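You operate a simulated robot arm through the tools that you are given. There is no shell and no other tool. Be economical: measure what you need, move in short steps, check, and stop when the job is done.

You are at the controls of a simulated two-armed robot. One attempt, no reset.

Task
Meter the yellow tile and dry it slowly, vent shut.
Fine: a shut vent dries less, so set the slider one stop above the reading; drawer shut before the start (80 C inside); wait for DONE; open the vent again.

Only the result counts: the job must be done as asked and must still hold three seconds after the hand-in. Knocking over, shifting, dropping, spilling or breaking anything else fails it.

Robot
Two 7-joint arms with two-finger parallel grippers on one trunk, on a base that drives. Base frame: it is fixed to the floor where the robot stands at the start and does not move with it; the origin is under the middle of the robot, x ahead of it, y to its left, z up. Units: cm, degrees, N and s.
The left shoulder is at the start at [2, 17, 127.8], the right one opposite. With the tool pointing down near the work surface each hand reaches from about 10 to 66 cm from the robot's upright axis, wherever it stands, measured 20 degrees to its own side. Places, roughly: checker button [50, -20, 90]; checker zero button [50, -40, 90]; damp meter [60, 0, 90]; drying oven [80, 30, 100]; green tile (9x7x2 cm) [60, -70, 90]; grey tile (9x7x2 cm) [60, -80, 90]; meter button [50, 0, 90]; orange tile (9x7x2 cm) [60, -50, 90]; oven button [70, 40, 100]; oven drawer [70, 30, 90]; oven slider [70, 40, 110]; pad in the oven drawer [80, 30, 90]; tile press button [70, -100, 100]; tile press slider [70, -100, 110]; vent slider [80, 20, 110]; yellow tile (9x7x2 cm) [60, 0, 90]. Payload 3.8 kg a hand.
The tool frame of a hand sits at the grasp point between the pads (the TCP): z along the fingers, y along the line on which they close. The tips reach 3 cm beyond it. Largest opening 11 cm; finger width 2, thickness 1; the body of the gripper, 4.8 by 11.2 cm, starts 5.5 cm behind the TCP.
Orientation is told as [roll, pitch, yaw] about the base's x, y, z axes, in that order, counted from this pose: with the fingers straight down and closing along the base's y, the tool's x points along the base's -x, its y along +y and its z along -z.

Tools
- The arms move only by the tool move_arm. It takes "left_series", "right_series" or both (then of equal length, played together; a hand with none holds still); each is a list of rows, each a list of 3 entries, a list of its own where there are three numbers: the shift along the tool's x, y, z in cm, then the turn, a rotation vector about the tool's x, y, z in degrees, then the gripper command, from -1 (shut) to 1 (fully open), values between in proportion. In form: [[[tx, ty, tz], [rx, ry, rz], grip], ...]. A call has 1 to 12 rows; each row shifts and turns the commanded pose from where the row before left it, along the tool's axes as they then stand. A row lasts 0.2 s, in which the tool goes at most 5 cm and 8.6 degrees; a call with a longer step from one row to the next is refused whole, and so is a gripper value outside its range. A pose out of reach is approached as far as the arm can. The call stops where the force on the tool passes 40 N (or 10 N more than at its start, if that is more) or the arm is blocked; 0.2 s more then pass. Each finger travels about 7.2 cm/s and halts on what it meets, pressing with about 40 N; the grip force reading is that of the motor and also rises with nothing between the fingers. The clock runs only during rows and for 0.2 s after the last one: add rows that do not move to give the fingers time. It gives the time, the measured TCP pose, the force on the tool (base axes), the opening and the grip force at its end, in the units of the frame above (readings bear some noise), with the torque about the TCP (base axes, N m) and any sound that the robot's microphone picked up.
- Cameras (640 x 400 px; columns grow to the right, rows downward): "scene" is now at [11.08, 2.16, 144.27]; the picture's right is [0.24, -0.97, 0.00], its down [-0.43, -0.11, -0.90] and it looks along [0.87, 0.21, -0.44] (base axes); focal length 214 px, centre (320, 200). "left" rides on the left gripper at [7.3, -1.7, -10.3] in its tool frame; the picture's right is [0.23, 0.97, 0.00], its down [-0.76, 0.18, -0.62] and it looks along [-0.61, 0.14, 0.78] (tool axes); focal length 222 px, centre (320, 200). "right" rides on the right gripper at [7.2, 1.7, -10.3] in its tool frame; the picture's right is [-0.23, 0.97, 0.00], its down [-0.76, -0.18, -0.62] and it looks along [-0.61, -0.14, 0.78] (tool axes); focal length 222 px, centre (320, 200). There is no depth. A picture from a camera that has moved, and an enlarged one, comes with that camera's place and axes in the base frame and with its lens.
- snapshot(camera): a new picture of that camera. The clock stands still meanwhile.
- slide_trunk(by): slides the trunk up (or, below 0, down) by that many cm; the arms and the scene camera ride with it, the base frame stays. It gives what a move gives, with no picture.
- steer(legs): drives the robot by 1 to 6 legs, each [ahead, turn to the left] in cm and degrees, along the robot's own axes; the way and the turn of a leg run together, so that a leg with both is an arc; at most 150 cm and 180 degrees a leg. The arms and the cameras ride along, it lands a little off, and it stops where it bumps. It gives what a move gives.
- turn_head(pan, tilt): turns the head with the scene camera to pan (to the left, within 80 degrees either way) and tilt (down, from -29 to 69), counted from straight ahead of the robot. It gives what a move gives.
- close_up(camera, box): a new picture of the part [left, top, right, bottom] of that camera's present view, enlarged. The clock stands still meanwhile.
- hand_in(): hands the job in; it is judged then, once.

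Go step by step. Nothing tells you exact positions but the pictures and the camera data: compare them with the known pose of the tool, close in by small moves and look again before you grip or let go. The budget is 120 turns and 100 pictures, counting those below and the enlarged ones. Unless the task says otherwise, let go and move clear before handing in, and close with one line.

The tools are called after "Request:" as name(argument=value, ...) on one line, values as JSON. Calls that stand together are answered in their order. move_arm: Moves the arms, as the interface text tells. Its arguments: {"type":"object","properties":{"left_series":{"type":"array","items":{"type":"array"}},"right_series":{"type":"array","items":{"type":"array"}}},"required":[]} The other tools are called the same way: slide_trunk (by) slides the trunk up or down; steer (legs) drives the base; turn_head (pan, tilt) turns the head that bears the scene camera; snapshot (camera) takes a picture; close_up (camera, box) takes an enlarged picture of a part of a camera's view; hand_in () hands the job in.

At the start:

```text
time_s: 0.0
left_ee_pos: [37.87, 37.22, 128.31]
left_tool_rot: [0.0, 0.0, 0.1]
left_wrist_force: [-0.3, -0.2, 1.1]
left_torque: [-0.04, -0.02, 0.0]
left_width: 11.01
left_grasp_force: 0.1
right_ee_pos: [35.63, 1.88, 133.31]
right_tool_rot: [0.0, 0.0, 0.0]
right_wrist_force: [0.5, -0.3, 0.7]
right_torque: [-0.02, 0.02, 0.01]
right_width: 11.01
right_grasp_force: 0.1
trunk travel left (down, up): [-37.5, 19.5]
robot x, y, heading: [0.11, 0.2, -0.1]
head pan, tilt: [13.7, 26.4]
```

scene: 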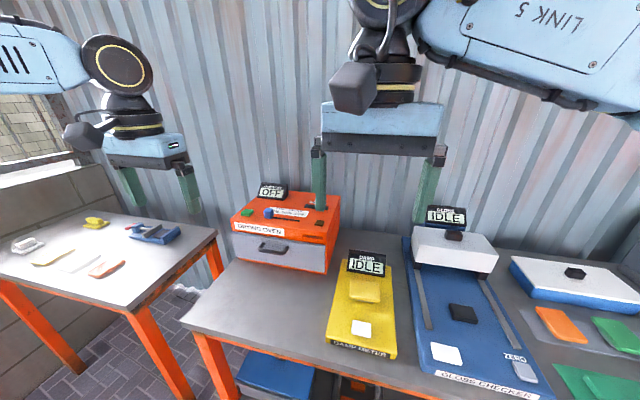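
right: 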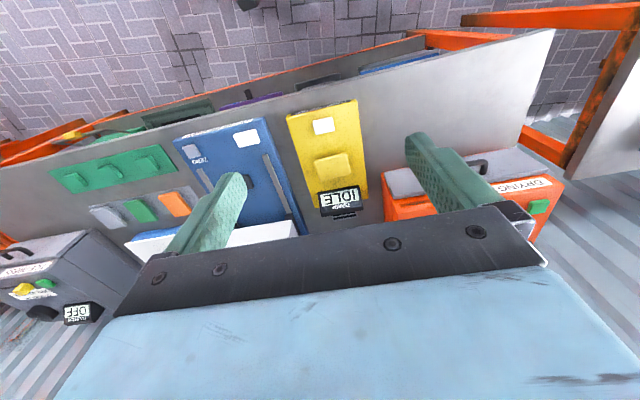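
left: 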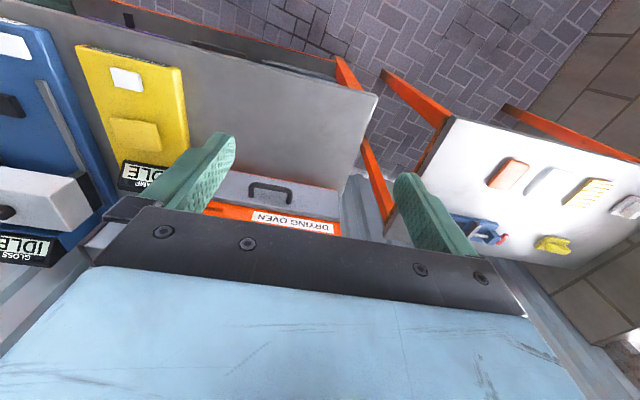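

I see the yellow tile lying on the yellow damp meter, with the oven to its left. I take enlarged looks at both first.

Request:
close_up(camera="scene", box=[220, 170, 350, 280])

Request:
close_up(camera="scene", box=[310, 240, 420, 365])

```text
3.64 times, centred on (285, 225) of scene
camera zoom: at [11.08, 2.16, 144.27], right [0.24, -0.97, 0.0], down [-0.43, -0.11, -0.9], along [0.87, 0.21, -0.44], focal length 780 px, centre (447, 109)
```

zoom: 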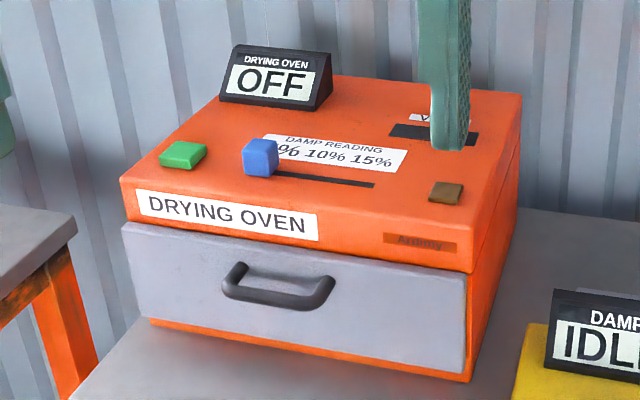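

```text
3.20 times, centred on (365, 302) of scene
camera zoom: at [11.08, 2.16, 144.27], right [0.24, -0.97, 0.0], down [-0.43, -0.11, -0.9], along [0.87, 0.21, -0.44], focal length 686 px, centre (176, -128)
```

zoom: 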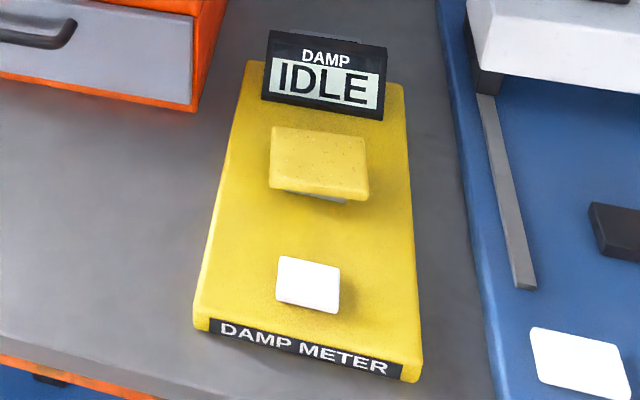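

The tile rests on the meter's pad and the button is at about [47, 0]. I move the right hand aside to uncover the vent, and look down at the space before the table.

Request:
move_arm(right_series=[[[0, -5, 0], [0, 0, 0], -1], [[0, -5, 0], [0, 0, 0], -1], [[0, -5, 0], [0, 0, 0], -1], [[0, -5, 0], [0, 0, 0], -1], [[0, -5, 0], [0, 0, 0], -1], [[0, -5, 0], [0, 0, 0], -1]], left_series=[[[0, 0, 0], [0, 0, 0], -1], [[0, 0, 0], [0, 0, 0], -1], [[0, 0, 0], [0, 0, 0], -1], [[0, 0, 0], [0, 0, 0], -1], [[0, 0, 0], [0, 0, 0], -1], [[0, 0, 0], [0, 0, 0], -1]])

Request:
turn_head(pan=14, tilt=45)

Request:
snapshot(camera="scene")

Request:
close_up(camera="scene", box=[220, 90, 350, 190])

```text
time_s: 1.4
left_ee_pos: [37.69, 37.08, 128.27]
left_tool_rot: [0.1, -0.1, 0.1]
left_wrist_force: [-0.5, -0.5, 0.4]
left_torque: [0.01, 0.02, 0.01]
left_width: 0.01
left_grasp_force: 37.8
right_ee_pos: [35.61, -28.18, 133.27]
right_tool_rot: [0.1, 0.0, 0.0]
right_wrist_force: [1.1, 0.2, -0.8]
right_torque: [-0.01, 0.02, 0.0]
right_width: 0.0
right_grasp_force: 37.6
trunk travel left (down, up): [-37.5, 19.5]
robot x, y, heading: [-0.04, -0.42, -0.2]
head pan, tilt: [13.7, 26.4]
```

```text
time_s: 2.2
left_ee_pos: [37.68, 37.38, 128.32]
left_tool_rot: [0.1, 0.0, 0.1]
left_wrist_force: [0.3, 0.1, -0.2]
left_torque: [0.0, 0.0, 0.01]
left_width: 0.01
left_grasp_force: 37.1
right_ee_pos: [35.67, -27.95, 133.29]
right_tool_rot: [0.1, -0.1, 0.0]
right_wrist_force: [0.5, 0.0, -0.8]
right_torque: [0.03, 0.01, -0.01]
right_width: 0.02
right_grasp_force: 37.7
trunk travel left (down, up): [-37.5, 19.5]
robot x, y, heading: [0.12, 0.35, -0.3]
head pan, tilt: [14.0, 45.0]
```

```text
94 pictures are left
camera scene: at [10.04, 1.94, 141.44], right [0.24, -0.97, 0.0], down [-0.69, -0.17, -0.71], along [0.69, 0.17, -0.71], focal length 214 px, centre (320, 200)
```

scene: 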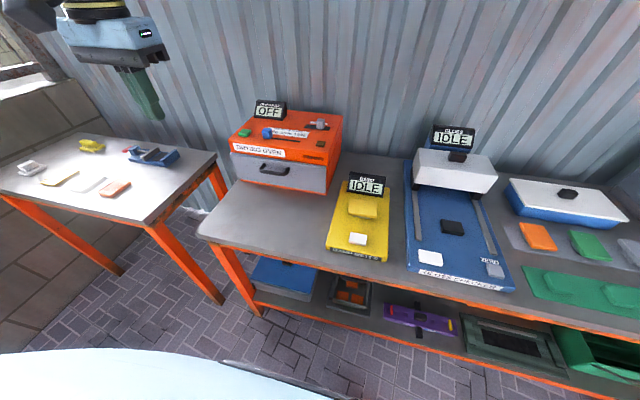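

```text
4.00 times, centred on (285, 140) of scene
camera zoom: at [10.04, 1.94, 141.44], right [0.24, -0.97, 0.0], down [-0.69, -0.17, -0.71], along [0.69, 0.17, -0.71], focal length 858 px, centre (460, 440)
```

zoom: 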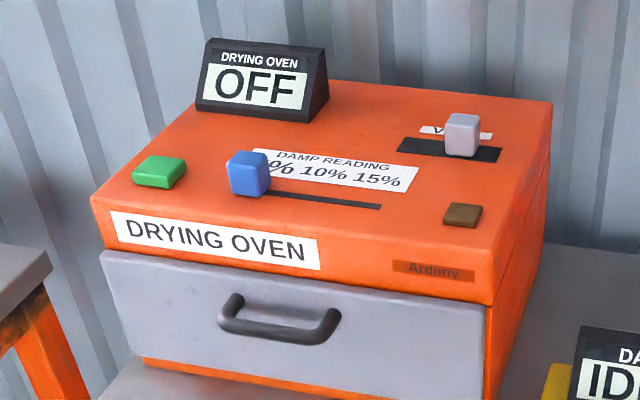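

Both vent and scale are visible now. I bring the closed left hand above the meter button and look with its camera.

Request:
move_arm(left_series=[[[-1, -3.7, 1.8], [0, 0, 0], -1], [[-1, -3.7, 1.8], [0, 0, 0], -1], [[-1, -3.7, 1.8], [0, 0, 0], -1], [[-1, -3.7, 1.8], [0, 0, 0], -1], [[-1, -3.7, 1.8], [0, 0, 0], -1], [[-1, -3.7, 1.8], [0, 0, 0], -1], [[-1, -3.7, 1.8], [0, 0, 0], -1], [[-1, -3.7, 1.8], [0, 0, 0], -1], [[-1, -3.7, 1.8], [0, 0, 0], -1], [[-0.5, -3.7, 1.8], [0, 0, 0], -1], [[0, 0, 3], [0, 0, 0], -1]])

Request:
snapshot(camera="left")

Request:
snapshot(camera="scene")

```text
time_s: 4.6
left_ee_pos: [41.08, 13.41, 110.68]
left_tool_rot: [0.0, -0.1, 0.0]
left_wrist_force: [-0.1, 0.2, 0.2]
left_torque: [0.0, 0.02, -0.01]
left_width: 0.02
left_grasp_force: 37.3
left hand out of reach, approached as far as the arm can: row 7, 8, 9, 10, 11
right_ee_pos: [35.77, -28.02, 133.23]
right_tool_rot: [0.0, -0.1, 0.1]
right_wrist_force: [0.3, 1.0, -0.4]
right_torque: [0.0, 0.01, 0.02]
right_width: 0.0
right_grasp_force: 37.2
trunk travel left (down, up): [-37.5, 19.5]
robot x, y, heading: [0.02, -0.07, -0.1]
head pan, tilt: [14.0, 45.0]
```

```text
92 pictures are left
camera left: at [33.93, 11.88, 121.01], right [-0.23, 0.97, 0.0], down [0.76, 0.18, 0.62], along [0.61, 0.14, -0.78], focal length 222 px, centre (320, 200)
```

left: 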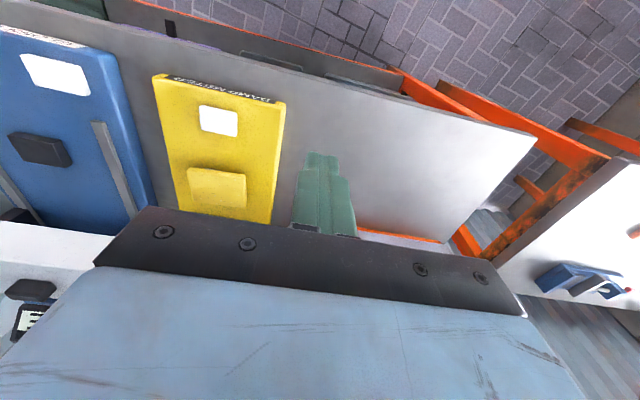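

```text
91 pictures are left
camera scene: at [10.09, 1.98, 141.43], right [0.24, -0.97, 0.0], down [-0.69, -0.17, -0.71], along [0.69, 0.17, -0.71], focal length 214 px, centre (320, 200)
```

scene: 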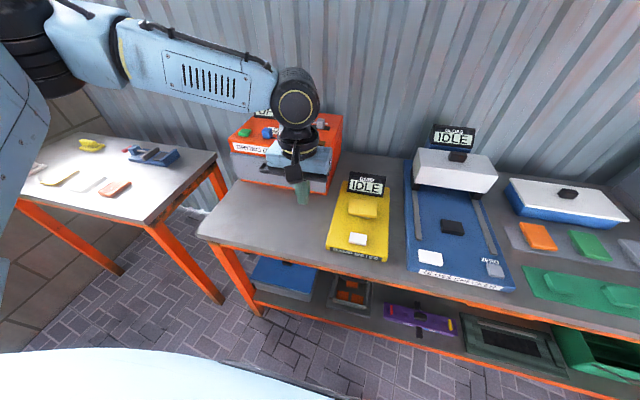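

The left hand cannot cross that far, so I'll shift the robot to the left to stand between meter and oven. I retract the left hand first.

Request:
move_arm(left_series=[[[1, 4, -4], [0, 0, 0], -1], [[1, 4, -4], [0, 0, 0], -1], [[1, 4, -4], [0, 0, 0], -1], [[1, 4, -4], [0, 0, 0], -1], [[1, 4, -4], [0, 0, 0], -1]])

Request:
turn_head(pan=0, tilt=69)

Request:
snapshot(camera="scene")

```text
refused: row 1 steps farther than a row can; nothing moved
```

```text
time_s: 5.5
left_ee_pos: [41.04, 13.56, 110.64]
left_tool_rot: [-0.1, -0.1, 0.1]
left_wrist_force: [0.0, 0.1, 0.3]
left_torque: [-0.03, 0.0, -0.01]
left_width: 0.0
left_grasp_force: 37.6
right_ee_pos: [35.66, -28.2, 133.35]
right_tool_rot: [0.0, -0.1, -0.1]
right_wrist_force: [0.1, 0.4, 0.1]
right_torque: [0.03, -0.01, 0.02]
right_width: 0.0
right_grasp_force: 38.0
trunk travel left (down, up): [-37.5, 19.5]
robot x, y, heading: [0.38, -0.33, -0.2]
head pan, tilt: [0.0, 68.8]
```

```text
90 pictures are left
camera scene: at [7.76, 0.0, 138.55], right [0.0, -1.0, 0.0], down [-0.93, 0.0, -0.36], along [0.36, 0.0, -0.93], focal length 214 px, centre (320, 200)
```

scene: 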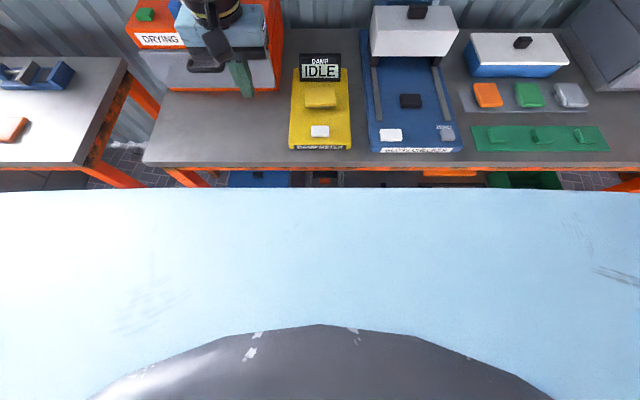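

Confirmed button at about [48.7, 0, 88]. I retract the left hand with shorter steps.

Request:
move_arm(left_series=[[[1, 3.4, -3], [0, 0, 0], -1], [[1, 3.4, -3], [0, 0, 0], -1], [[1, 3.4, -3], [0, 0, 0], -1], [[1, 3.4, -3], [0, 0, 0], -1], [[1, 3.4, -3], [0, 0, 0], -1], [[1, 3.4, -3], [0, 0, 0], -1], [[1, 3.4, -1], [0, 0, 0], -1]])

Request:
steer(legs=[[0, 60], [22, 0], [0, -60]])

```text
time_s: 7.1
left_ee_pos: [34.08, 37.4, 129.53]
left_tool_rot: [-0.1, 0.0, -0.1]
left_wrist_force: [-0.2, 1.4, 0.4]
left_torque: [-0.04, 0.02, -0.01]
left_width: 0.0
left_grasp_force: 37.3
right_ee_pos: [35.55, -27.94, 133.27]
right_tool_rot: [0.0, 0.0, 0.0]
right_wrist_force: [0.1, 0.1, -0.7]
right_torque: [0.02, 0.02, 0.01]
right_width: 0.01
right_grasp_force: 38.0
trunk travel left (down, up): [-37.5, 19.5]
robot x, y, heading: [-0.11, -0.07, -0.2]
head pan, tilt: [0.0, 68.8]
```

```text
time_s: 11.5
left_ee_pos: [-5.61, 66.41, 129.68]
left_tool_rot: [0.0, -0.1, 60.0]
left_wrist_force: [0.3, -0.2, 0.0]
left_torque: [-0.01, -0.01, -0.02]
left_width: 0.0
left_grasp_force: 38.1
right_ee_pos: [51.77, 35.14, 133.27]
right_tool_rot: [0.0, 0.1, 59.9]
right_wrist_force: [-0.1, 0.1, 0.5]
right_torque: [0.01, 0.0, 0.02]
right_width: 0.0
right_grasp_force: 37.7
trunk travel left (down, up): [-37.5, 19.5]
robot x, y, heading: [9.36, 17.94, 59.5]
head pan, tilt: [0.0, 68.8]
stopped in leg 2: the robot was blocked; the commanded pose is now the measured one
```

It was blocked at x about 9.4 (likely the table leg). I back off 2 cm and turn to face ahead again.

Request:
steer(legs=[[-2, 0], [0, -60]])

Request:
turn_head(pan=0, tilt=45)

Request:
snapshot(camera="scene")

```text
time_s: 14.9
left_ee_pos: [41.89, 54.31, 129.62]
left_tool_rot: [0.0, 0.1, 1.4]
left_wrist_force: [0.1, 1.0, 0.5]
left_torque: [-0.01, 0.01, -0.03]
left_width: 0.01
left_grasp_force: 37.6
right_ee_pos: [44.84, -11.1, 133.1]
right_tool_rot: [0.0, 0.1, 1.2]
right_wrist_force: [0.2, 0.2, 0.3]
right_torque: [-0.05, 0.0, -0.04]
right_width: 0.0
right_grasp_force: 38.0
trunk travel left (down, up): [-37.5, 19.5]
robot x, y, heading: [8.47, 16.87, 0.8]
head pan, tilt: [0.0, 68.8]
```

```text
time_s: 15.7
left_ee_pos: [41.96, 54.21, 129.63]
left_tool_rot: [0.0, 0.0, 1.3]
left_wrist_force: [0.3, 0.5, 0.2]
left_torque: [-0.02, -0.01, -0.01]
left_width: 0.0
left_grasp_force: 37.9
right_ee_pos: [44.8, -10.95, 133.26]
right_tool_rot: [0.0, 0.2, 1.2]
right_wrist_force: [-0.2, 0.1, -0.1]
right_torque: [-0.02, 0.03, 0.01]
right_width: 0.0
right_grasp_force: 38.0
trunk travel left (down, up): [-37.5, 19.5]
robot x, y, heading: [8.48, 16.2, 1.0]
head pan, tilt: [0.0, 45.0]
```

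```text
89 pictures are left
camera scene: at [18.82, 16.66, 141.43], right [0.02, -1.0, 0.0], down [-0.71, -0.01, -0.71], along [0.71, 0.01, -0.71], focal length 214 px, centre (320, 200)
```

scene: 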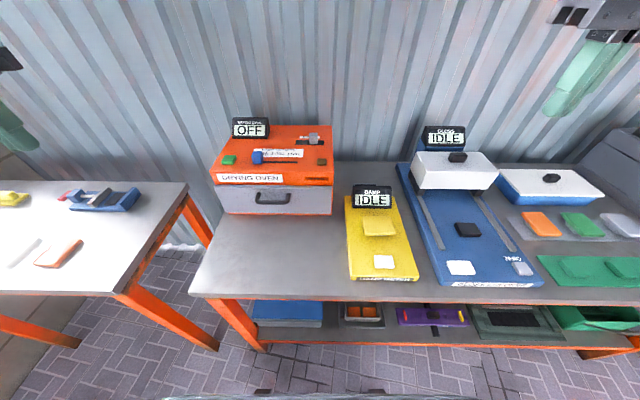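

The robot now stands well and nothing was disturbed. I bring the closed right hand above the meter button at [48.7, 0].

Request:
move_arm(right_series=[[[-0.4, 1.1, 3.4], [0, 0, 0], -1], [[-0.4, 1.1, 3.4], [0, 0, 0], -1], [[-0.4, 1.1, 3.4], [0, 0, 0], -1], [[-0.4, 1.1, 3.4], [0, 0, 0], -1], [[-0.4, 1.1, 3.4], [0, 0, 0], -1], [[-0.4, 1.1, 3.4], [0, 0, 0], -1], [[-0.4, 1.1, 3.4], [0, 0, 0], -1], [[-0.4, 1.1, 3.4], [0, 0, 0], -1], [[-0.4, 1.1, 3.4], [0, 0, 0], -1], [[-0.4, 1.1, 3.4], [0, 0, 0], -1], [[0, 0, 2], [0, 0, 0], -1]])

Request:
snapshot(camera="scene")

Request:
snapshot(camera="right")

```text
time_s: 18.1
left_ee_pos: [42.02, 54.2, 129.58]
left_tool_rot: [0.0, 0.0, 1.3]
left_wrist_force: [-0.5, 0.4, -0.6]
left_torque: [-0.02, 0.0, 0.01]
left_width: 0.0
left_grasp_force: 38.1
right_ee_pos: [48.75, 0.02, 97.36]
right_tool_rot: [0.1, 0.0, 1.2]
right_wrist_force: [0.4, 0.3, -0.8]
right_torque: [0.03, -0.02, 0.02]
right_width: 0.0
right_grasp_force: 37.6
trunk travel left (down, up): [-37.5, 19.5]
robot x, y, heading: [8.72, 16.6, 1.2]
head pan, tilt: [0.0, 45.0]
```

```text
88 pictures are left
camera scene: at [18.81, 16.64, 141.44], right [0.02, -1.0, 0.0], down [-0.71, -0.01, -0.71], along [0.71, 0.01, -0.71], focal length 214 px, centre (320, 200)
```

scene: 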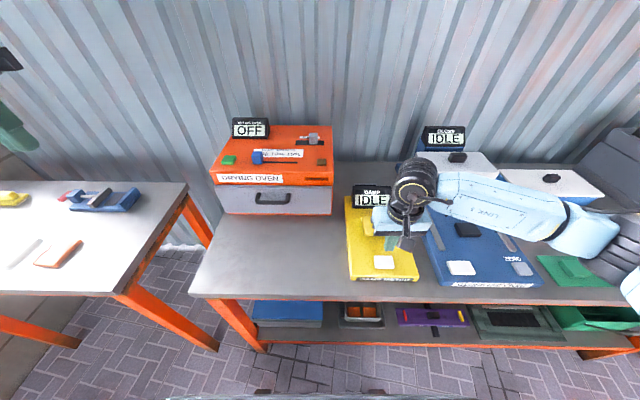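

```text
87 pictures are left
camera right: at [41.42, 1.61, 107.67], right [0.21, 0.98, 0.0], down [0.77, -0.16, 0.62], along [0.61, -0.13, -0.78], focal length 222 px, centre (320, 200)
```

right: 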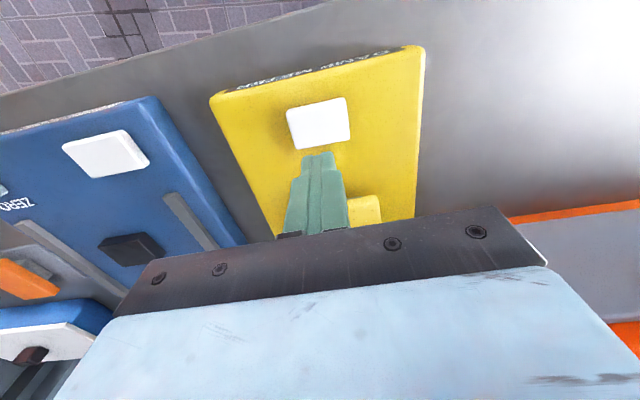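

The fingertip hangs over the button, about 6 cm up. I press down gently and lift off again.

Request:
move_arm(right_series=[[[0.5, 0, 2.5], [0, 0, 0], -1], [[0, 0, 2], [0, 0, 0], -1], [[0, 0, 0.7], [0, 0, 0], -1], [[0, 0, 0.5], [0, 0, 0], -1], [[0, 0, 0.5], [0, 0, 0], -1], [[0, 0, 0.5], [0, 0, 0], -1], [[0, 0, 0.4], [0, 0, 0], -1], [[0, 0, 0.4], [0, 0, 0], -1]])

Request:
close_up(camera="scene", box=[330, 170, 430, 290])

```text
time_s: 19.6
left_ee_pos: [41.45, 54.2, 129.73]
left_tool_rot: [0.0, -0.3, 1.3]
left_wrist_force: [-1.1, 0.6, -0.2]
left_torque: [-0.08, -0.03, -0.02]
left_width: 0.0
left_grasp_force: 37.2
right_ee_pos: [48.27, 0.06, 91.49]
right_tool_rot: [0.3, -1.0, 1.1]
right_wrist_force: [-18.5, -16.8, 121.5]
right_torque: [-0.31, 0.58, -0.19]
right_width: 0.02
right_grasp_force: 38.0
trunk travel left (down, up): [-37.5, 19.5]
robot x, y, heading: [8.8, 16.48, 0.8]
head pan, tilt: [0.0, 45.0]
heard: click
stopped in row 7 (right hand): the force on the tool passed its limit at 43 N (the readings are from after the stop); the commanded pose is now the measured one
```

```text
3.33 times, centred on (380, 230) of scene
camera zoom: at [18.27, 16.65, 141.51], right [0.02, -1.0, 0.0], down [-0.7, -0.01, -0.71], along [0.71, 0.01, -0.7], focal length 715 px, centre (120, 100)
```

zoom: 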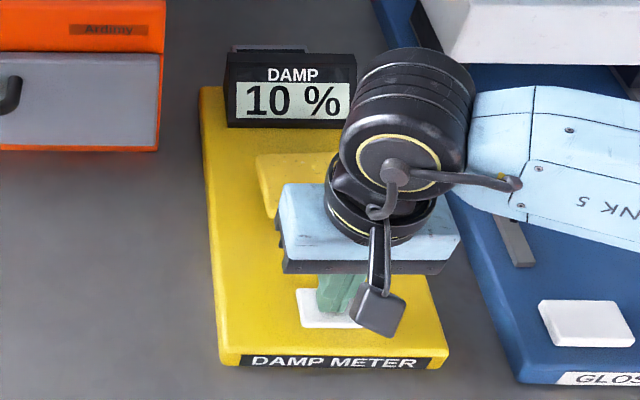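

The meter reads 10 %, so the slider belongs one stop up (15 %, to be checked). I lift the right hand clear and look at the oven's scale.

Request:
move_arm(right_series=[[[0, 0, -3], [0, 0, 0], -1], [[0, 0, -4], [0, 0, 0], -1], [[0, 0, -4], [0, 0, 0], -1], [[0, 0, -4], [0, 0, 0], -1], [[0, -4, -2], [0, 0, 0], -1], [[0, -4, 0], [0, 0, 0], 1], [[0, -4, 0], [0, 0, 0], 1], [[0, -4, 0], [0, 0, 0], 1]])

Request:
close_up(camera="scene", box=[205, 110, 345, 220])

Request:
close_up(camera="scene", box=[330, 170, 430, 290])

```text
time_s: 21.4
left_ee_pos: [41.91, 54.21, 129.62]
left_tool_rot: [0.0, -0.1, 1.3]
left_wrist_force: [0.3, 0.8, -0.3]
left_torque: [-0.01, -0.01, -0.02]
left_width: 0.0
left_grasp_force: 38.2
right_ee_pos: [48.53, -16.06, 107.94]
right_tool_rot: [0.1, -0.4, 1.2]
right_wrist_force: [0.0, 0.0, 0.2]
right_torque: [0.0, 0.02, 0.0]
right_width: 11.01
right_grasp_force: 0.4
trunk travel left (down, up): [-37.5, 19.5]
robot x, y, heading: [8.63, 16.31, 0.9]
head pan, tilt: [0.0, 45.0]
```

```text
3.64 times, centred on (275, 165) of scene
camera zoom: at [18.76, 16.57, 141.44], right [0.02, -1.0, 0.0], down [-0.71, -0.01, -0.71], along [0.71, 0.01, -0.71], focal length 780 px, centre (484, 327)
```

zoom: 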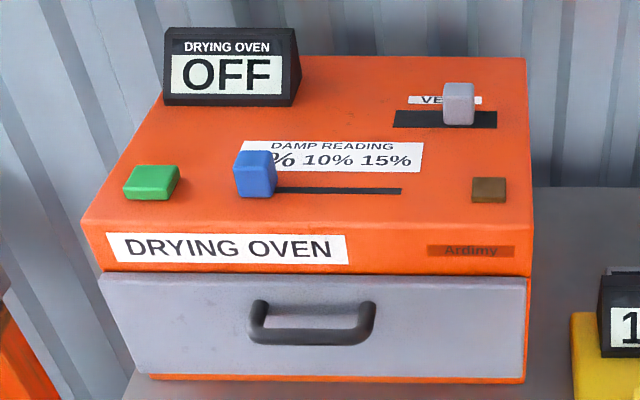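

```text
3.33 times, centred on (380, 230) of scene
camera zoom: at [18.76, 16.57, 141.44], right [0.02, -1.0, 0.0], down [-0.71, -0.01, -0.71], along [0.71, 0.01, -0.71], focal length 715 px, centre (120, 100)
```

zoom: 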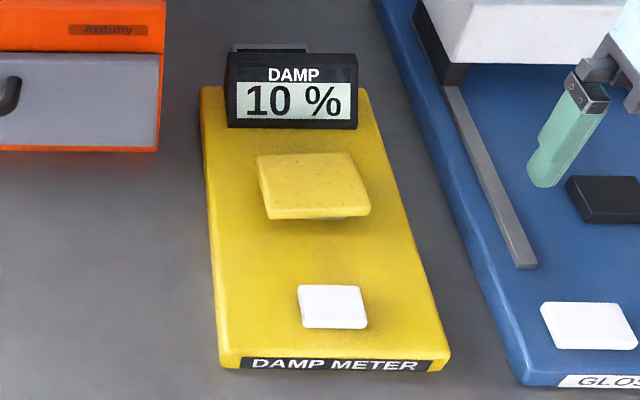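

The scale reads 5/10/15 % left to right, knob on 5 %, vent knob to the right-middle of its slot. Next I bring the left hand before the drawer, turning it so that it closes vertically on the handle.

Request:
move_arm(left_series=[[[0, -4.6, 0], [0, 0, 0], -0.2], [[0, -4.6, 0], [0, 0, 0], -0.2], [[0, -4.6, 0], [0, 0, 0], -0.2], [[0, -4.6, 0], [0, 0, 0], -0.2], [[0, -4.6, 0], [0, 0, 0], -0.2], [[0, 0, 0], [0, 0, 8.5], -0.2], [[0, 0, 0], [0, 0, 8.5], -0.2], [[0, 0, 0], [0, 0, 8.5], -0.2], [[0, 0, 0], [0, 0, 8.5], -0.2], [[0, 0, 0], [0, 0, 8.5], -0.2], [[0, 0, 0], [0, 0, 8.5], -0.2], [[0, 0, 0], [0, 0, 8.5], -0.2]])

Request:
move_arm(left_series=[[[0, 0, 0], [0, 0, 8.5], -0.2], [[0, 0, 0], [0, 0, 8.5], -0.2], [[0, 0, 0], [0, 0, 8.5], -0.2], [[0, 0, 0], [0, 0, 6], -0.2], [[0, 0, 0], [-8.5, 0, 0], -0.2], [[0, 0, 0], [-8.5, 0, 0], -0.2], [[0, 0, 0], [-8.5, 0, 0], -0.2], [[0, 0, 0], [-8.5, 0, 0], -0.2], [[0, 0, 0], [-8.5, 0, 0], -0.2], [[0, 0, 0], [-8.5, 0, 0], -0.2], [[0, 0, 0], [-8.5, 0, 0], -0.2]])

Request:
snapshot(camera="left")

Request:
snapshot(camera="scene")

```text
time_s: 24.0
left_ee_pos: [42.47, 31.23, 129.63]
left_tool_rot: [-0.1, 0.1, -58.3]
left_wrist_force: [-0.8, -0.3, 0.4]
left_torque: [-0.02, 0.01, -0.02]
left_width: 4.38
left_grasp_force: 0.1
right_ee_pos: [48.57, -15.95, 107.97]
right_tool_rot: [0.2, -0.3, 1.0]
right_wrist_force: [0.2, -0.1, 0.0]
right_torque: [-0.01, -0.02, 0.01]
right_width: 10.99
right_grasp_force: 0.0
trunk travel left (down, up): [-37.5, 19.5]
robot x, y, heading: [8.65, 16.47, 0.8]
head pan, tilt: [0.0, 45.0]
```

```text
time_s: 26.4
left_ee_pos: [44.99, 29.92, 131.42]
left_tool_rot: [59.6, 0.0, -89.7]
left_wrist_force: [0.6, -0.7, 0.0]
left_torque: [0.0, -0.01, 0.06]
left_width: 4.42
left_grasp_force: 0.1
left hand out of reach, approached as far as the arm can: row 10, 11
right_ee_pos: [48.62, -15.99, 107.87]
right_tool_rot: [0.1, -0.2, 1.1]
right_wrist_force: [-0.4, -0.2, -0.3]
right_torque: [-0.01, -0.03, -0.04]
right_width: 11.01
right_grasp_force: 0.1
trunk travel left (down, up): [-37.5, 19.5]
robot x, y, heading: [8.81, 16.24, 0.8]
head pan, tilt: [0.0, 45.0]
```

```text
83 pictures are left
camera left: at [35.25, 37.2, 135.17], right [0.49, 0.23, 0.84], down [-0.44, -0.76, 0.47], along [0.75, -0.6, -0.28], focal length 222 px, centre (320, 200)
```

left: 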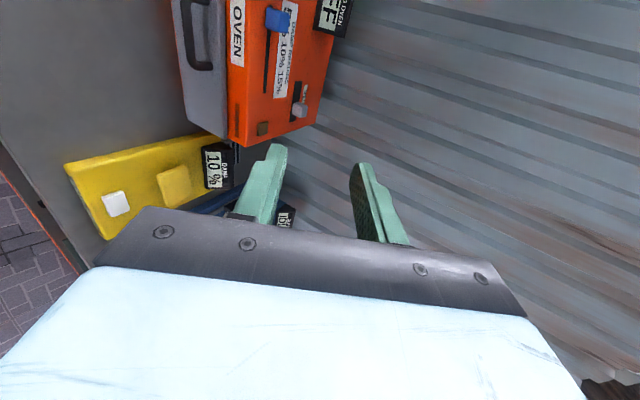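

```text
82 pictures are left
camera scene: at [18.93, 16.63, 141.42], right [0.02, -1.0, 0.0], down [-0.71, -0.01, -0.71], along [0.71, 0.01, -0.71], focal length 214 px, centre (320, 200)
```

scene: 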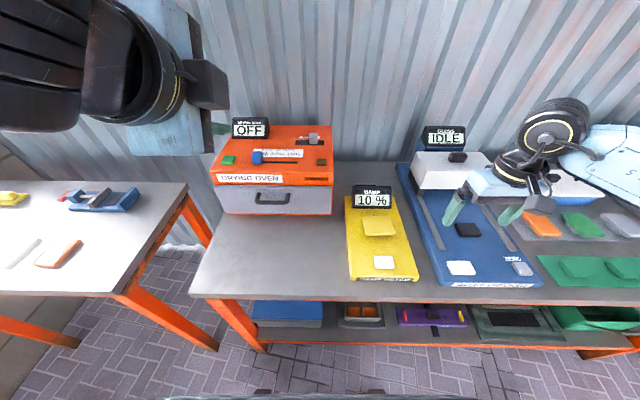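

The left hand has the wanted tilt. I lower it in front of the oven and look with its camera to triangulate the handle.

Request:
move_arm(left_series=[[[0.6, -3.06, 2.46], [0, 0, 0], -0.2], [[0.6, -3.06, 2.46], [0, 0, 0], -0.2], [[0.6, -3.06, 2.46], [0, 0, 0], -0.2], [[0.6, -3.06, 2.46], [0, 0, 0], -0.2], [[0.6, -3.06, 2.46], [0, 0, 0], -0.2]])

Request:
snapshot(camera="left")

Request:
snapshot(camera="scene")

```text
time_s: 27.6
left_ee_pos: [50.31, 31.68, 112.95]
left_tool_rot: [59.6, 0.0, -89.7]
left_wrist_force: [-0.2, 0.2, -0.3]
left_torque: [-0.04, 0.0, 0.02]
left_width: 4.4
left_grasp_force: 0.1
left hand out of reach, approached as far as the arm can: row 1, 2, 3
right_ee_pos: [48.51, -15.96, 107.86]
right_tool_rot: [0.1, -0.4, 1.1]
right_wrist_force: [0.1, -0.2, 0.4]
right_torque: [0.01, 0.06, 0.02]
right_width: 11.0
right_grasp_force: 0.1
trunk travel left (down, up): [-37.5, 19.5]
robot x, y, heading: [8.39, 16.32, 1.2]
head pan, tilt: [0.0, 45.0]
```

```text
81 pictures are left
camera left: at [40.6, 38.95, 116.88], right [0.49, 0.23, 0.84], down [-0.44, -0.76, 0.47], along [0.75, -0.6, -0.27], focal length 222 px, centre (320, 200)
```

left: 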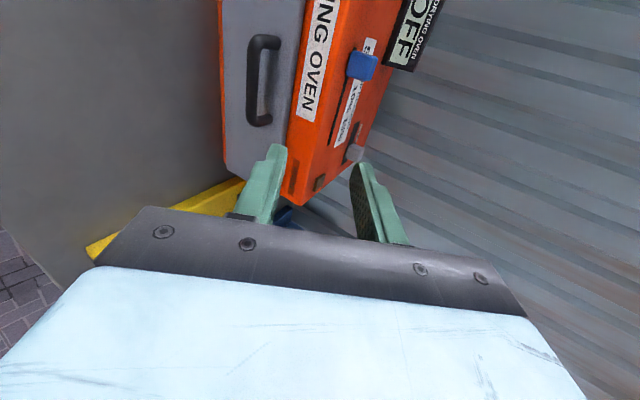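

```text
80 pictures are left
camera scene: at [18.87, 16.68, 141.43], right [0.02, -1.0, 0.0], down [-0.71, -0.01, -0.71], along [0.71, 0.01, -0.71], focal length 214 px, centre (320, 200)
```

scene: 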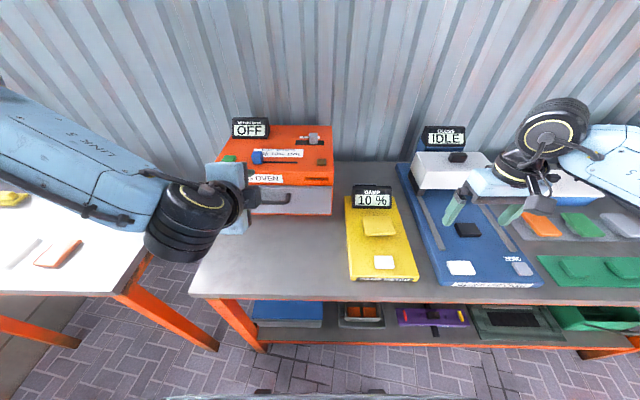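

The handle bar triangulates to x 63.4, y 27–36, z 96. I go to a spot 6 cm short of it along the fingers.

Request:
move_arm(left_series=[[[0, -2.03, 3.08], [0, 0, 0], -0.2], [[0, -2.03, 3.08], [0, 0, 0], -0.2], [[0, -2.03, 3.08], [0, 0, 0], -0.2], [[0, -2.03, 3.08], [0, 0, 0], -0.2]])

Request:
snapshot(camera="left")

Request:
snapshot(camera="scene")

```text
time_s: 28.6
left_ee_pos: [56.37, 37.33, 105.14]
left_tool_rot: [59.6, -0.1, -89.8]
left_wrist_force: [0.1, -0.5, -0.3]
left_torque: [0.0, 0.01, -0.01]
left_width: 4.43
left_grasp_force: 0.0
left hand out of reach, approached as far as the arm can: row 1, 2, 3, 4
right_ee_pos: [48.47, -15.94, 107.89]
right_tool_rot: [0.1, -0.3, 1.1]
right_wrist_force: [0.0, -0.6, -0.2]
right_torque: [0.01, 0.02, 0.02]
right_width: 11.02
right_grasp_force: 0.1
trunk travel left (down, up): [-37.5, 19.5]
robot x, y, heading: [8.52, 16.61, 0.8]
head pan, tilt: [0.0, 45.0]
```

```text
79 pictures are left
camera left: at [46.7, 44.63, 108.86], right [0.49, 0.23, 0.84], down [-0.44, -0.76, 0.47], along [0.75, -0.6, -0.27], focal length 222 px, centre (320, 200)
```

left: 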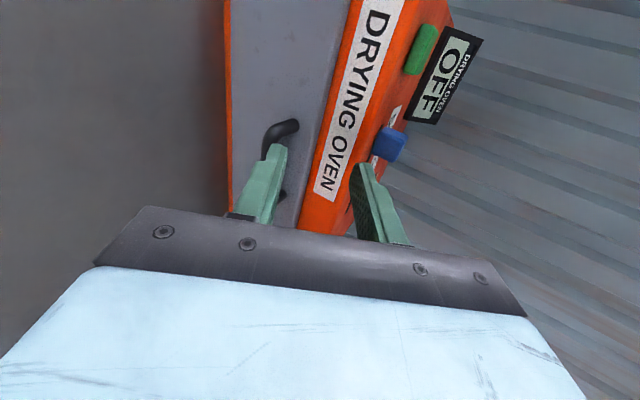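

```text
78 pictures are left
camera scene: at [18.81, 16.67, 141.44], right [0.02, -1.0, 0.0], down [-0.71, -0.01, -0.71], along [0.71, 0.01, -0.71], focal length 214 px, centre (320, 200)
```

scene: 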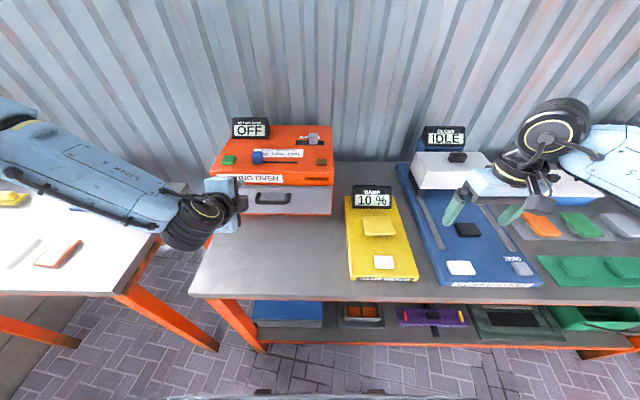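

This tilt is at the arm's limit and the hand drifted aside. I back off a little, steepen the fingers to about 43° and try shifting in y again.

Request:
move_arm(left_series=[[[0, 0, -4], [0, 0, 0], -0.2], [[0, 0, 0], [8.5, 0, 0], -0.2], [[0, 0, 0], [8.5, 0, 0], -0.2], [[-2, 0, 0], [0, 0, 0], -0.2], [[-2, 0, 0], [0, 0, 0], -0.2], [[-2, 0, 0], [0, 0, 0], -0.2]])

```text
time_s: 30.0
left_ee_pos: [52.81, 31.79, 107.32]
left_tool_rot: [42.6, -0.1, -89.8]
left_wrist_force: [0.5, -0.1, -0.4]
left_torque: [-0.02, 0.0, -0.01]
left_width: 4.41
left_grasp_force: 0.1
left hand out of reach, approached as far as the arm can: row 6
right_ee_pos: [48.48, -15.97, 107.88]
right_tool_rot: [0.1, -0.3, 1.1]
right_wrist_force: [-0.2, -0.1, 0.0]
right_torque: [-0.01, 0.01, 0.01]
right_width: 11.01
right_grasp_force: 0.1
trunk travel left (down, up): [-37.5, 19.5]
robot x, y, heading: [8.21, 16.63, 1.0]
head pan, tilt: [0.0, 45.0]
```

Still at the limit, so I turn the robot 20° right to put the handle farther to the left hand's own side.

Request:
steer(legs=[[0, -20]])

Request:
move_arm(left_series=[[[3, 0, 0], [0, 0, 0], -0.2], [[3, 0, 0], [0, 0, 0], -0.2], [[3, 0, 0], [0, 0, 0], -0.2], [[3, 0, 0], [0, 0, 0], -0.2]])

```text
time_s: 31.5
left_ee_pos: [55.25, 15.53, 107.28]
left_tool_rot: [42.4, -0.1, -109.9]
left_wrist_force: [0.8, -0.3, 0.0]
left_torque: [-0.02, -0.02, 0.03]
left_width: 4.39
left_grasp_force: 0.0
right_ee_pos: [34.9, -27.86, 107.9]
right_tool_rot: [0.1, -0.3, -18.9]
right_wrist_force: [-0.5, 1.5, 0.9]
right_torque: [-0.02, 0.0, -0.01]
right_width: 11.0
right_grasp_force: 0.1
trunk travel left (down, up): [-37.5, 19.5]
robot x, y, heading: [8.66, 16.5, -18.9]
head pan, tilt: [0.0, 45.0]
```

```text
time_s: 32.5
left_ee_pos: [59.24, 26.94, 107.51]
left_tool_rot: [42.6, -0.1, -109.9]
left_wrist_force: [-0.5, -0.6, -0.5]
left_torque: [-0.03, -0.02, -0.01]
left_width: 4.39
left_grasp_force: 0.0
right_ee_pos: [34.96, -27.75, 108.01]
right_tool_rot: [0.2, -0.3, -18.9]
right_wrist_force: [-0.1, -0.3, -0.4]
right_torque: [-0.01, 0.0, 0.04]
right_width: 10.98
right_grasp_force: 0.0
trunk travel left (down, up): [-37.5, 19.5]
robot x, y, heading: [8.59, 16.26, -19.2]
head pan, tilt: [0.0, 45.0]
```

Now the reach is fine. I turn the tool's yaw back square to the oven and centre it on the handle.

Request:
move_arm(left_series=[[[1.5, -1.95, -1.8], [0, 0, 0], -0.2], [[1.5, -1.95, -1.8], [0, 0, 0], -0.2], [[0, 0, 0], [0, 4.5, -4.9], -0.2], [[0, 0, 0], [0, 4.5, -4.9], -0.2], [[0, 0, 0], [0, 4.5, -4.9], -0.2]])

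Request:
snapshot(camera="left")

Request:
turn_head(pan=25, tilt=40)

Request:
snapshot(camera="scene")

```text
time_s: 33.7
left_ee_pos: [55.38, 31.49, 107.31]
left_tool_rot: [42.4, 0.1, -89.8]
left_wrist_force: [-0.2, -0.4, 0.1]
left_torque: [-0.01, -0.01, 0.04]
left_width: 4.38
left_grasp_force: 0.0
right_ee_pos: [34.97, -27.72, 107.88]
right_tool_rot: [0.1, -0.3, -18.9]
right_wrist_force: [-0.4, -0.3, -0.6]
right_torque: [0.0, 0.0, -0.01]
right_width: 11.0
right_grasp_force: 0.1
trunk travel left (down, up): [-37.5, 19.5]
robot x, y, heading: [8.48, 16.75, -19.2]
head pan, tilt: [0.0, 45.0]
```

```text
77 pictures are left
camera left: at [47.23, 38.74, 113.87], right [0.72, 0.23, 0.66], down [-0.29, -0.76, 0.58], along [0.63, -0.6, -0.48], focal length 222 px, centre (320, 200)
```

left: 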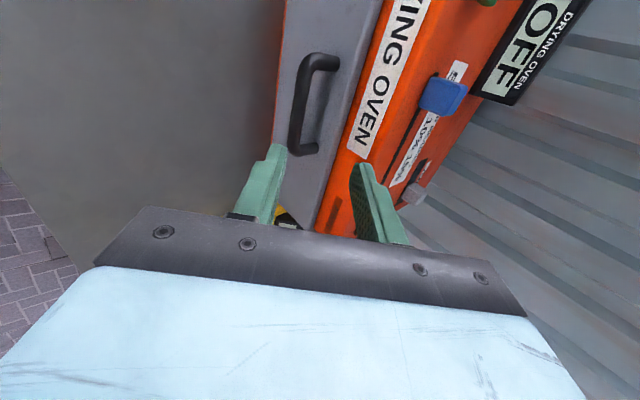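

```text
time_s: 34.6
left_ee_pos: [55.41, 31.46, 107.47]
left_tool_rot: [42.5, 0.0, -90.0]
left_wrist_force: [-0.7, 0.4, 1.0]
left_torque: [0.02, 0.01, -0.01]
left_width: 4.41
left_grasp_force: 0.0
right_ee_pos: [34.96, -27.82, 107.94]
right_tool_rot: [0.1, -0.4, -19.0]
right_wrist_force: [-1.1, 0.3, 0.4]
right_torque: [-0.03, 0.02, -0.02]
right_width: 11.0
right_grasp_force: 0.1
trunk travel left (down, up): [-37.5, 19.5]
robot x, y, heading: [8.22, 16.67, -19.2]
head pan, tilt: [25.0, 40.0]
```

```text
76 pictures are left
camera scene: at [19.02, 16.64, 142.16], right [0.1, -0.99, 0.0], down [-0.64, -0.07, -0.77], along [0.76, 0.08, -0.64], focal length 214 px, centre (320, 200)
```

scene: 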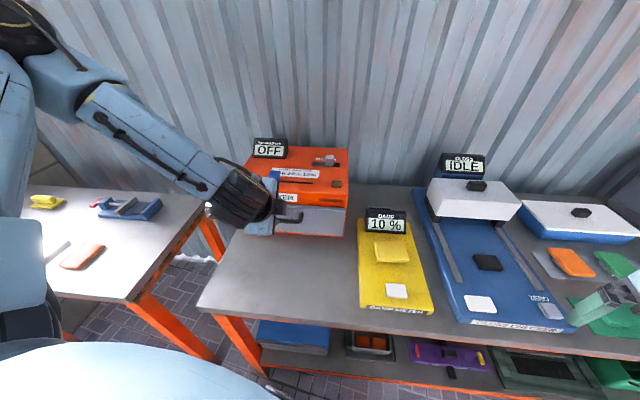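

The handle bar confirmed at x 63, z 96, y 27–36 with about 3 cm behind it. I approach it with a narrow opening, check at the end.

Request:
move_arm(left_series=[[[0, -2.1, 2], [0, 0, 0], -0.42], [[0, 0, 3], [0, 0, 0], -0.42], [[0, 0, 2], [0, 0, 0], -0.42], [[0, 0, 1], [0, 0, 0], -0.42]])

Request:
snapshot(camera="left")

Request:
close_up(camera="scene", box=[220, 150, 360, 250])

```text
time_s: 35.6
left_ee_pos: [59.19, 31.54, 100.12]
left_tool_rot: [42.5, -0.1, -90.0]
left_wrist_force: [-0.3, 0.4, -0.1]
left_torque: [-0.02, 0.02, -0.01]
left_width: 3.19
left_grasp_force: 0.0
right_ee_pos: [35.03, -27.8, 107.96]
right_tool_rot: [0.1, -0.3, -18.8]
right_wrist_force: [-0.5, 0.1, -0.3]
right_torque: [0.0, 0.01, 0.03]
right_width: 11.01
right_grasp_force: 0.2
trunk travel left (down, up): [-37.5, 19.5]
robot x, y, heading: [8.65, 16.39, -19.0]
head pan, tilt: [25.0, 40.0]
```

```text
75 pictures are left
camera left: at [51.1, 38.9, 106.47], right [0.72, 0.23, 0.66], down [-0.29, -0.76, 0.58], along [0.63, -0.61, -0.48], focal length 222 px, centre (320, 200)
```

left: 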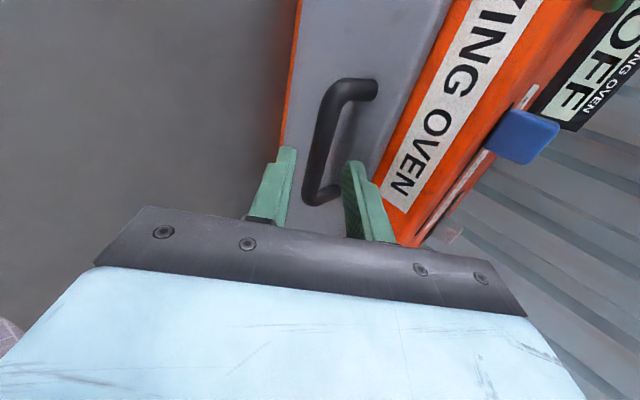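

```text
4.00 times, centred on (290, 200) of scene
camera zoom: at [19.02, 16.66, 142.16], right [0.1, -0.99, 0.0], down [-0.64, -0.07, -0.77], along [0.76, 0.08, -0.64], focal length 858 px, centre (440, 200)
```

zoom: 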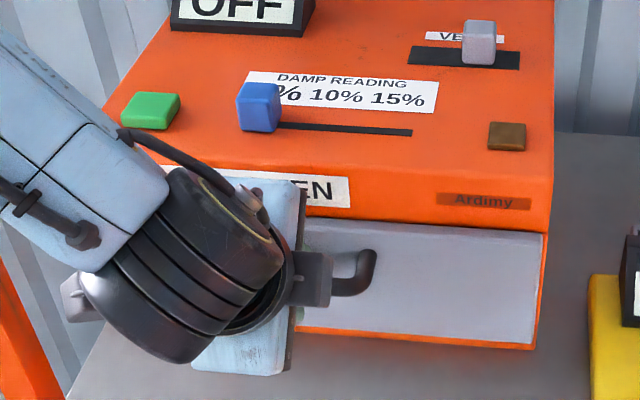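

The bar lies straight between the fingertips, about 3.4 cm ahead. I advance and close.

Request:
move_arm(left_series=[[[0, 0, 1.5], [0, 0, 0], -0.42], [[0, 0, 1.2], [0, 0, 0], -0.42], [[0, 0, 0.7], [0, 0, 0], -0.42], [[0, 0, 0], [0, 0, 0], -1], [[0, 0, 0], [0, 0, 0], -1], [[0, 0, 0], [0, 0, 0], -1]])

Request:
snapshot(camera="left")

```text
time_s: 37.0
left_ee_pos: [61.58, 31.51, 97.47]
left_tool_rot: [42.4, -0.2, -90.0]
left_wrist_force: [-2.1, -2.7, -6.7]
left_torque: [-0.62, -0.01, 0.15]
left_width: 1.39
left_grasp_force: 45.1
right_ee_pos: [34.99, -27.72, 107.93]
right_tool_rot: [0.1, -0.3, -19.0]
right_wrist_force: [0.2, 0.3, 0.1]
right_torque: [0.03, 0.03, 0.02]
right_width: 11.01
right_grasp_force: 0.0
trunk travel left (down, up): [-37.5, 19.5]
robot x, y, heading: [8.31, 16.28, -19.2]
head pan, tilt: [25.0, 40.0]
```

```text
73 pictures are left
camera left: at [53.44, 38.92, 103.91], right [0.72, 0.23, 0.66], down [-0.29, -0.76, 0.58], along [0.63, -0.61, -0.48], focal length 222 px, centre (320, 200)
```

left: 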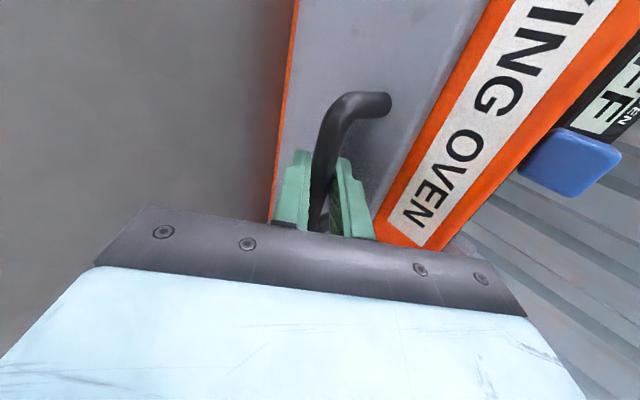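

The handle is gripped. I pull the drawer straight out toward the robot.

Request:
move_arm(left_series=[[[0, -0.74, -0.68], [0, 0, 0], -1], [[0, -1.1, -1.01], [0, 0, 0], -1], [[0, -1.47, -1.35], [0, 0, 0], -1], [[0, -1.47, -1.35], [0, 0, 0], -1], [[0, -1.47, -1.35], [0, 0, 0], -1], [[0, -1.47, -1.35], [0, 0, 0], -1], [[0, -1.47, -1.35], [0, 0, 0], -1]])

Request:
snapshot(camera="scene")

```text
time_s: 38.6
left_ee_pos: [49.54, 31.9, 98.26]
left_tool_rot: [41.8, -0.2, -90.2]
left_wrist_force: [-1.2, -8.8, -38.6]
left_torque: [-0.54, 0.42, 0.35]
left_width: 1.4
left_grasp_force: 45.4
left hand out of reach, approached as far as the arm can: row 6, 7
right_ee_pos: [35.13, -27.78, 107.87]
right_tool_rot: [0.1, -0.3, -19.0]
right_wrist_force: [0.1, 0.0, -0.4]
right_torque: [0.0, -0.02, 0.01]
right_width: 10.99
right_grasp_force: 0.0
trunk travel left (down, up): [-37.5, 19.5]
robot x, y, heading: [8.65, 16.6, -19.1]
head pan, tilt: [25.0, 40.0]
```

```text
72 pictures are left
camera scene: at [19.2, 16.62, 142.13], right [0.1, -0.99, 0.0], down [-0.64, -0.07, -0.77], along [0.76, 0.08, -0.64], focal length 214 px, centre (320, 200)
```

scene: 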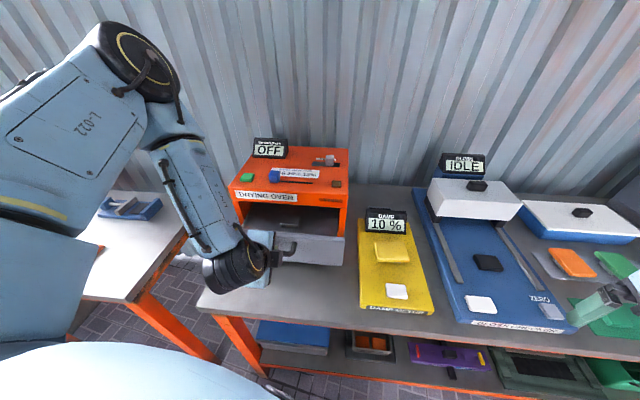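

The drawer is out about 12 cm. I look closer to see whether the pad is accessible.

Request:
close_up(camera="scene", box=[225, 160, 365, 280])

```text
3.33 times, centred on (295, 220) of scene
camera zoom: at [19.2, 16.62, 142.13], right [0.1, -0.99, 0.0], down [-0.64, -0.07, -0.77], along [0.76, 0.08, -0.64], focal length 715 px, centre (403, 133)
```

zoom: 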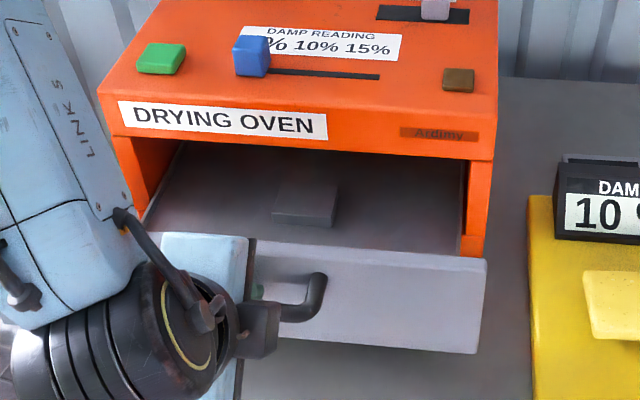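

The pad sits just under the oven's lip and the arm is at its near limit in this pose, so the drawer needs more pulling. I release the handle and withdraw, then plan to pinch the front panel's top edge from above.

Request:
move_arm(left_series=[[[0, 0, 0], [0, 0, 0], -0.4], [[0, 0, 0], [0, 0, 0], -0.4], [[0, 0, -1.5], [0, 0, 0], -0.4], [[0, 0, -1.5], [0, 0, 0], -0.4], [[0, 0.8, -1.5], [0, 0, 0], -0.4], [[0, 1.5, -1.5], [0, 0, 0], -0.4], [[0, 2, -1.5], [0, 0, 0], -0.4]])

Request:
snapshot(camera="scene")

```text
time_s: 40.2
left_ee_pos: [52.4, 30.72, 103.44]
left_tool_rot: [42.5, 0.0, -90.0]
left_wrist_force: [-0.2, -0.5, 0.2]
left_torque: [0.01, 0.0, 0.01]
left_width: 3.28
left_grasp_force: 0.0
left hand out of reach, approached as far as the arm can: row 3, 4, 5, 6, 7
right_ee_pos: [34.89, -27.74, 107.82]
right_tool_rot: [0.1, -0.3, -19.0]
right_wrist_force: [0.7, -0.1, -0.1]
right_torque: [0.01, -0.02, 0.0]
right_width: 11.01
right_grasp_force: 0.1
trunk travel left (down, up): [-37.5, 19.5]
robot x, y, heading: [8.79, 16.42, -19.1]
head pan, tilt: [25.0, 40.0]
```

```text
70 pictures are left
camera scene: at [18.99, 16.67, 142.17], right [0.1, -0.99, 0.0], down [-0.64, -0.07, -0.77], along [0.76, 0.08, -0.64], focal length 214 px, centre (320, 200)
```

scene: 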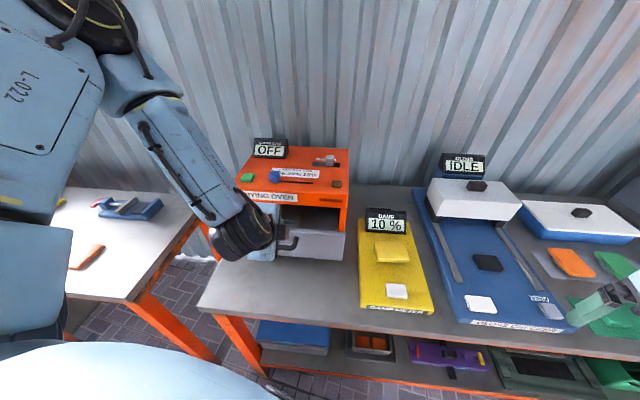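

The hand is off the handle. I raise it and turn the fingers straight down, then inspect the drawer.

Request:
move_arm(left_series=[[[0, 2, -2.2], [0, 0, 0], -0.4], [[0, 2, -2.2], [0, 0, 0], -0.4], [[0, 0, 0], [8.5, 0, 0], -0.4], [[0, 0, 0], [8.5, 0, 0], -0.4], [[0, 0, 0], [8.5, 0, 0], -0.4], [[0, 0, 0], [8.5, 0, 0], -0.4], [[0, 0, 0], [8.5, 0, 0], -0.4], [[0, 0, -3], [0, 0, 0], -0.4], [[0, -3, -3], [0, 0, 0], -0.4]])

Request:
close_up(camera="scene", box=[210, 130, 370, 290])

Request:
snapshot(camera="left")

```text
time_s: 42.2
left_ee_pos: [50.92, 30.3, 115.01]
left_tool_rot: [0.0, 0.0, -90.0]
left_wrist_force: [0.6, -0.3, -0.7]
left_torque: [0.01, -0.03, 0.04]
left_width: 3.3
left_grasp_force: 0.1
left hand out of reach, approached as far as the arm can: row 1, 2
right_ee_pos: [34.84, -27.72, 108.01]
right_tool_rot: [0.0, -0.3, -18.9]
right_wrist_force: [0.8, -0.2, 0.6]
right_torque: [0.01, -0.01, 0.01]
right_width: 10.99
right_grasp_force: 0.0
trunk travel left (down, up): [-37.5, 19.5]
robot x, y, heading: [8.26, 16.55, -19.1]
head pan, tilt: [25.0, 40.0]
```

```text
2.50 times, centred on (290, 210) of scene
camera zoom: at [18.9, 16.69, 142.18], right [0.1, -0.99, 0.0], down [-0.64, -0.07, -0.77], along [0.76, 0.08, -0.64], focal length 536 px, centre (395, 175)
```

zoom: 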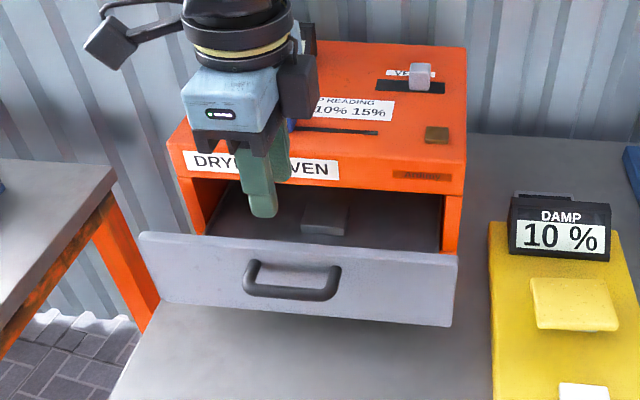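

```text
68 pictures are left
camera left: at [49.28, 37.57, 125.36], right [0.97, 0.23, 0.0], down [0.18, -0.76, 0.62], along [0.14, -0.61, -0.78], focal length 222 px, centre (320, 200)
```

left: 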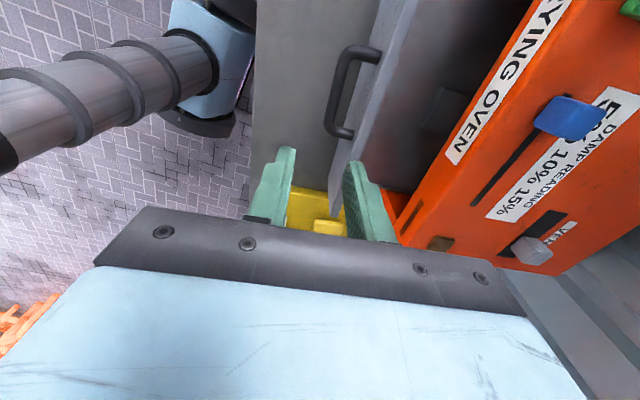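

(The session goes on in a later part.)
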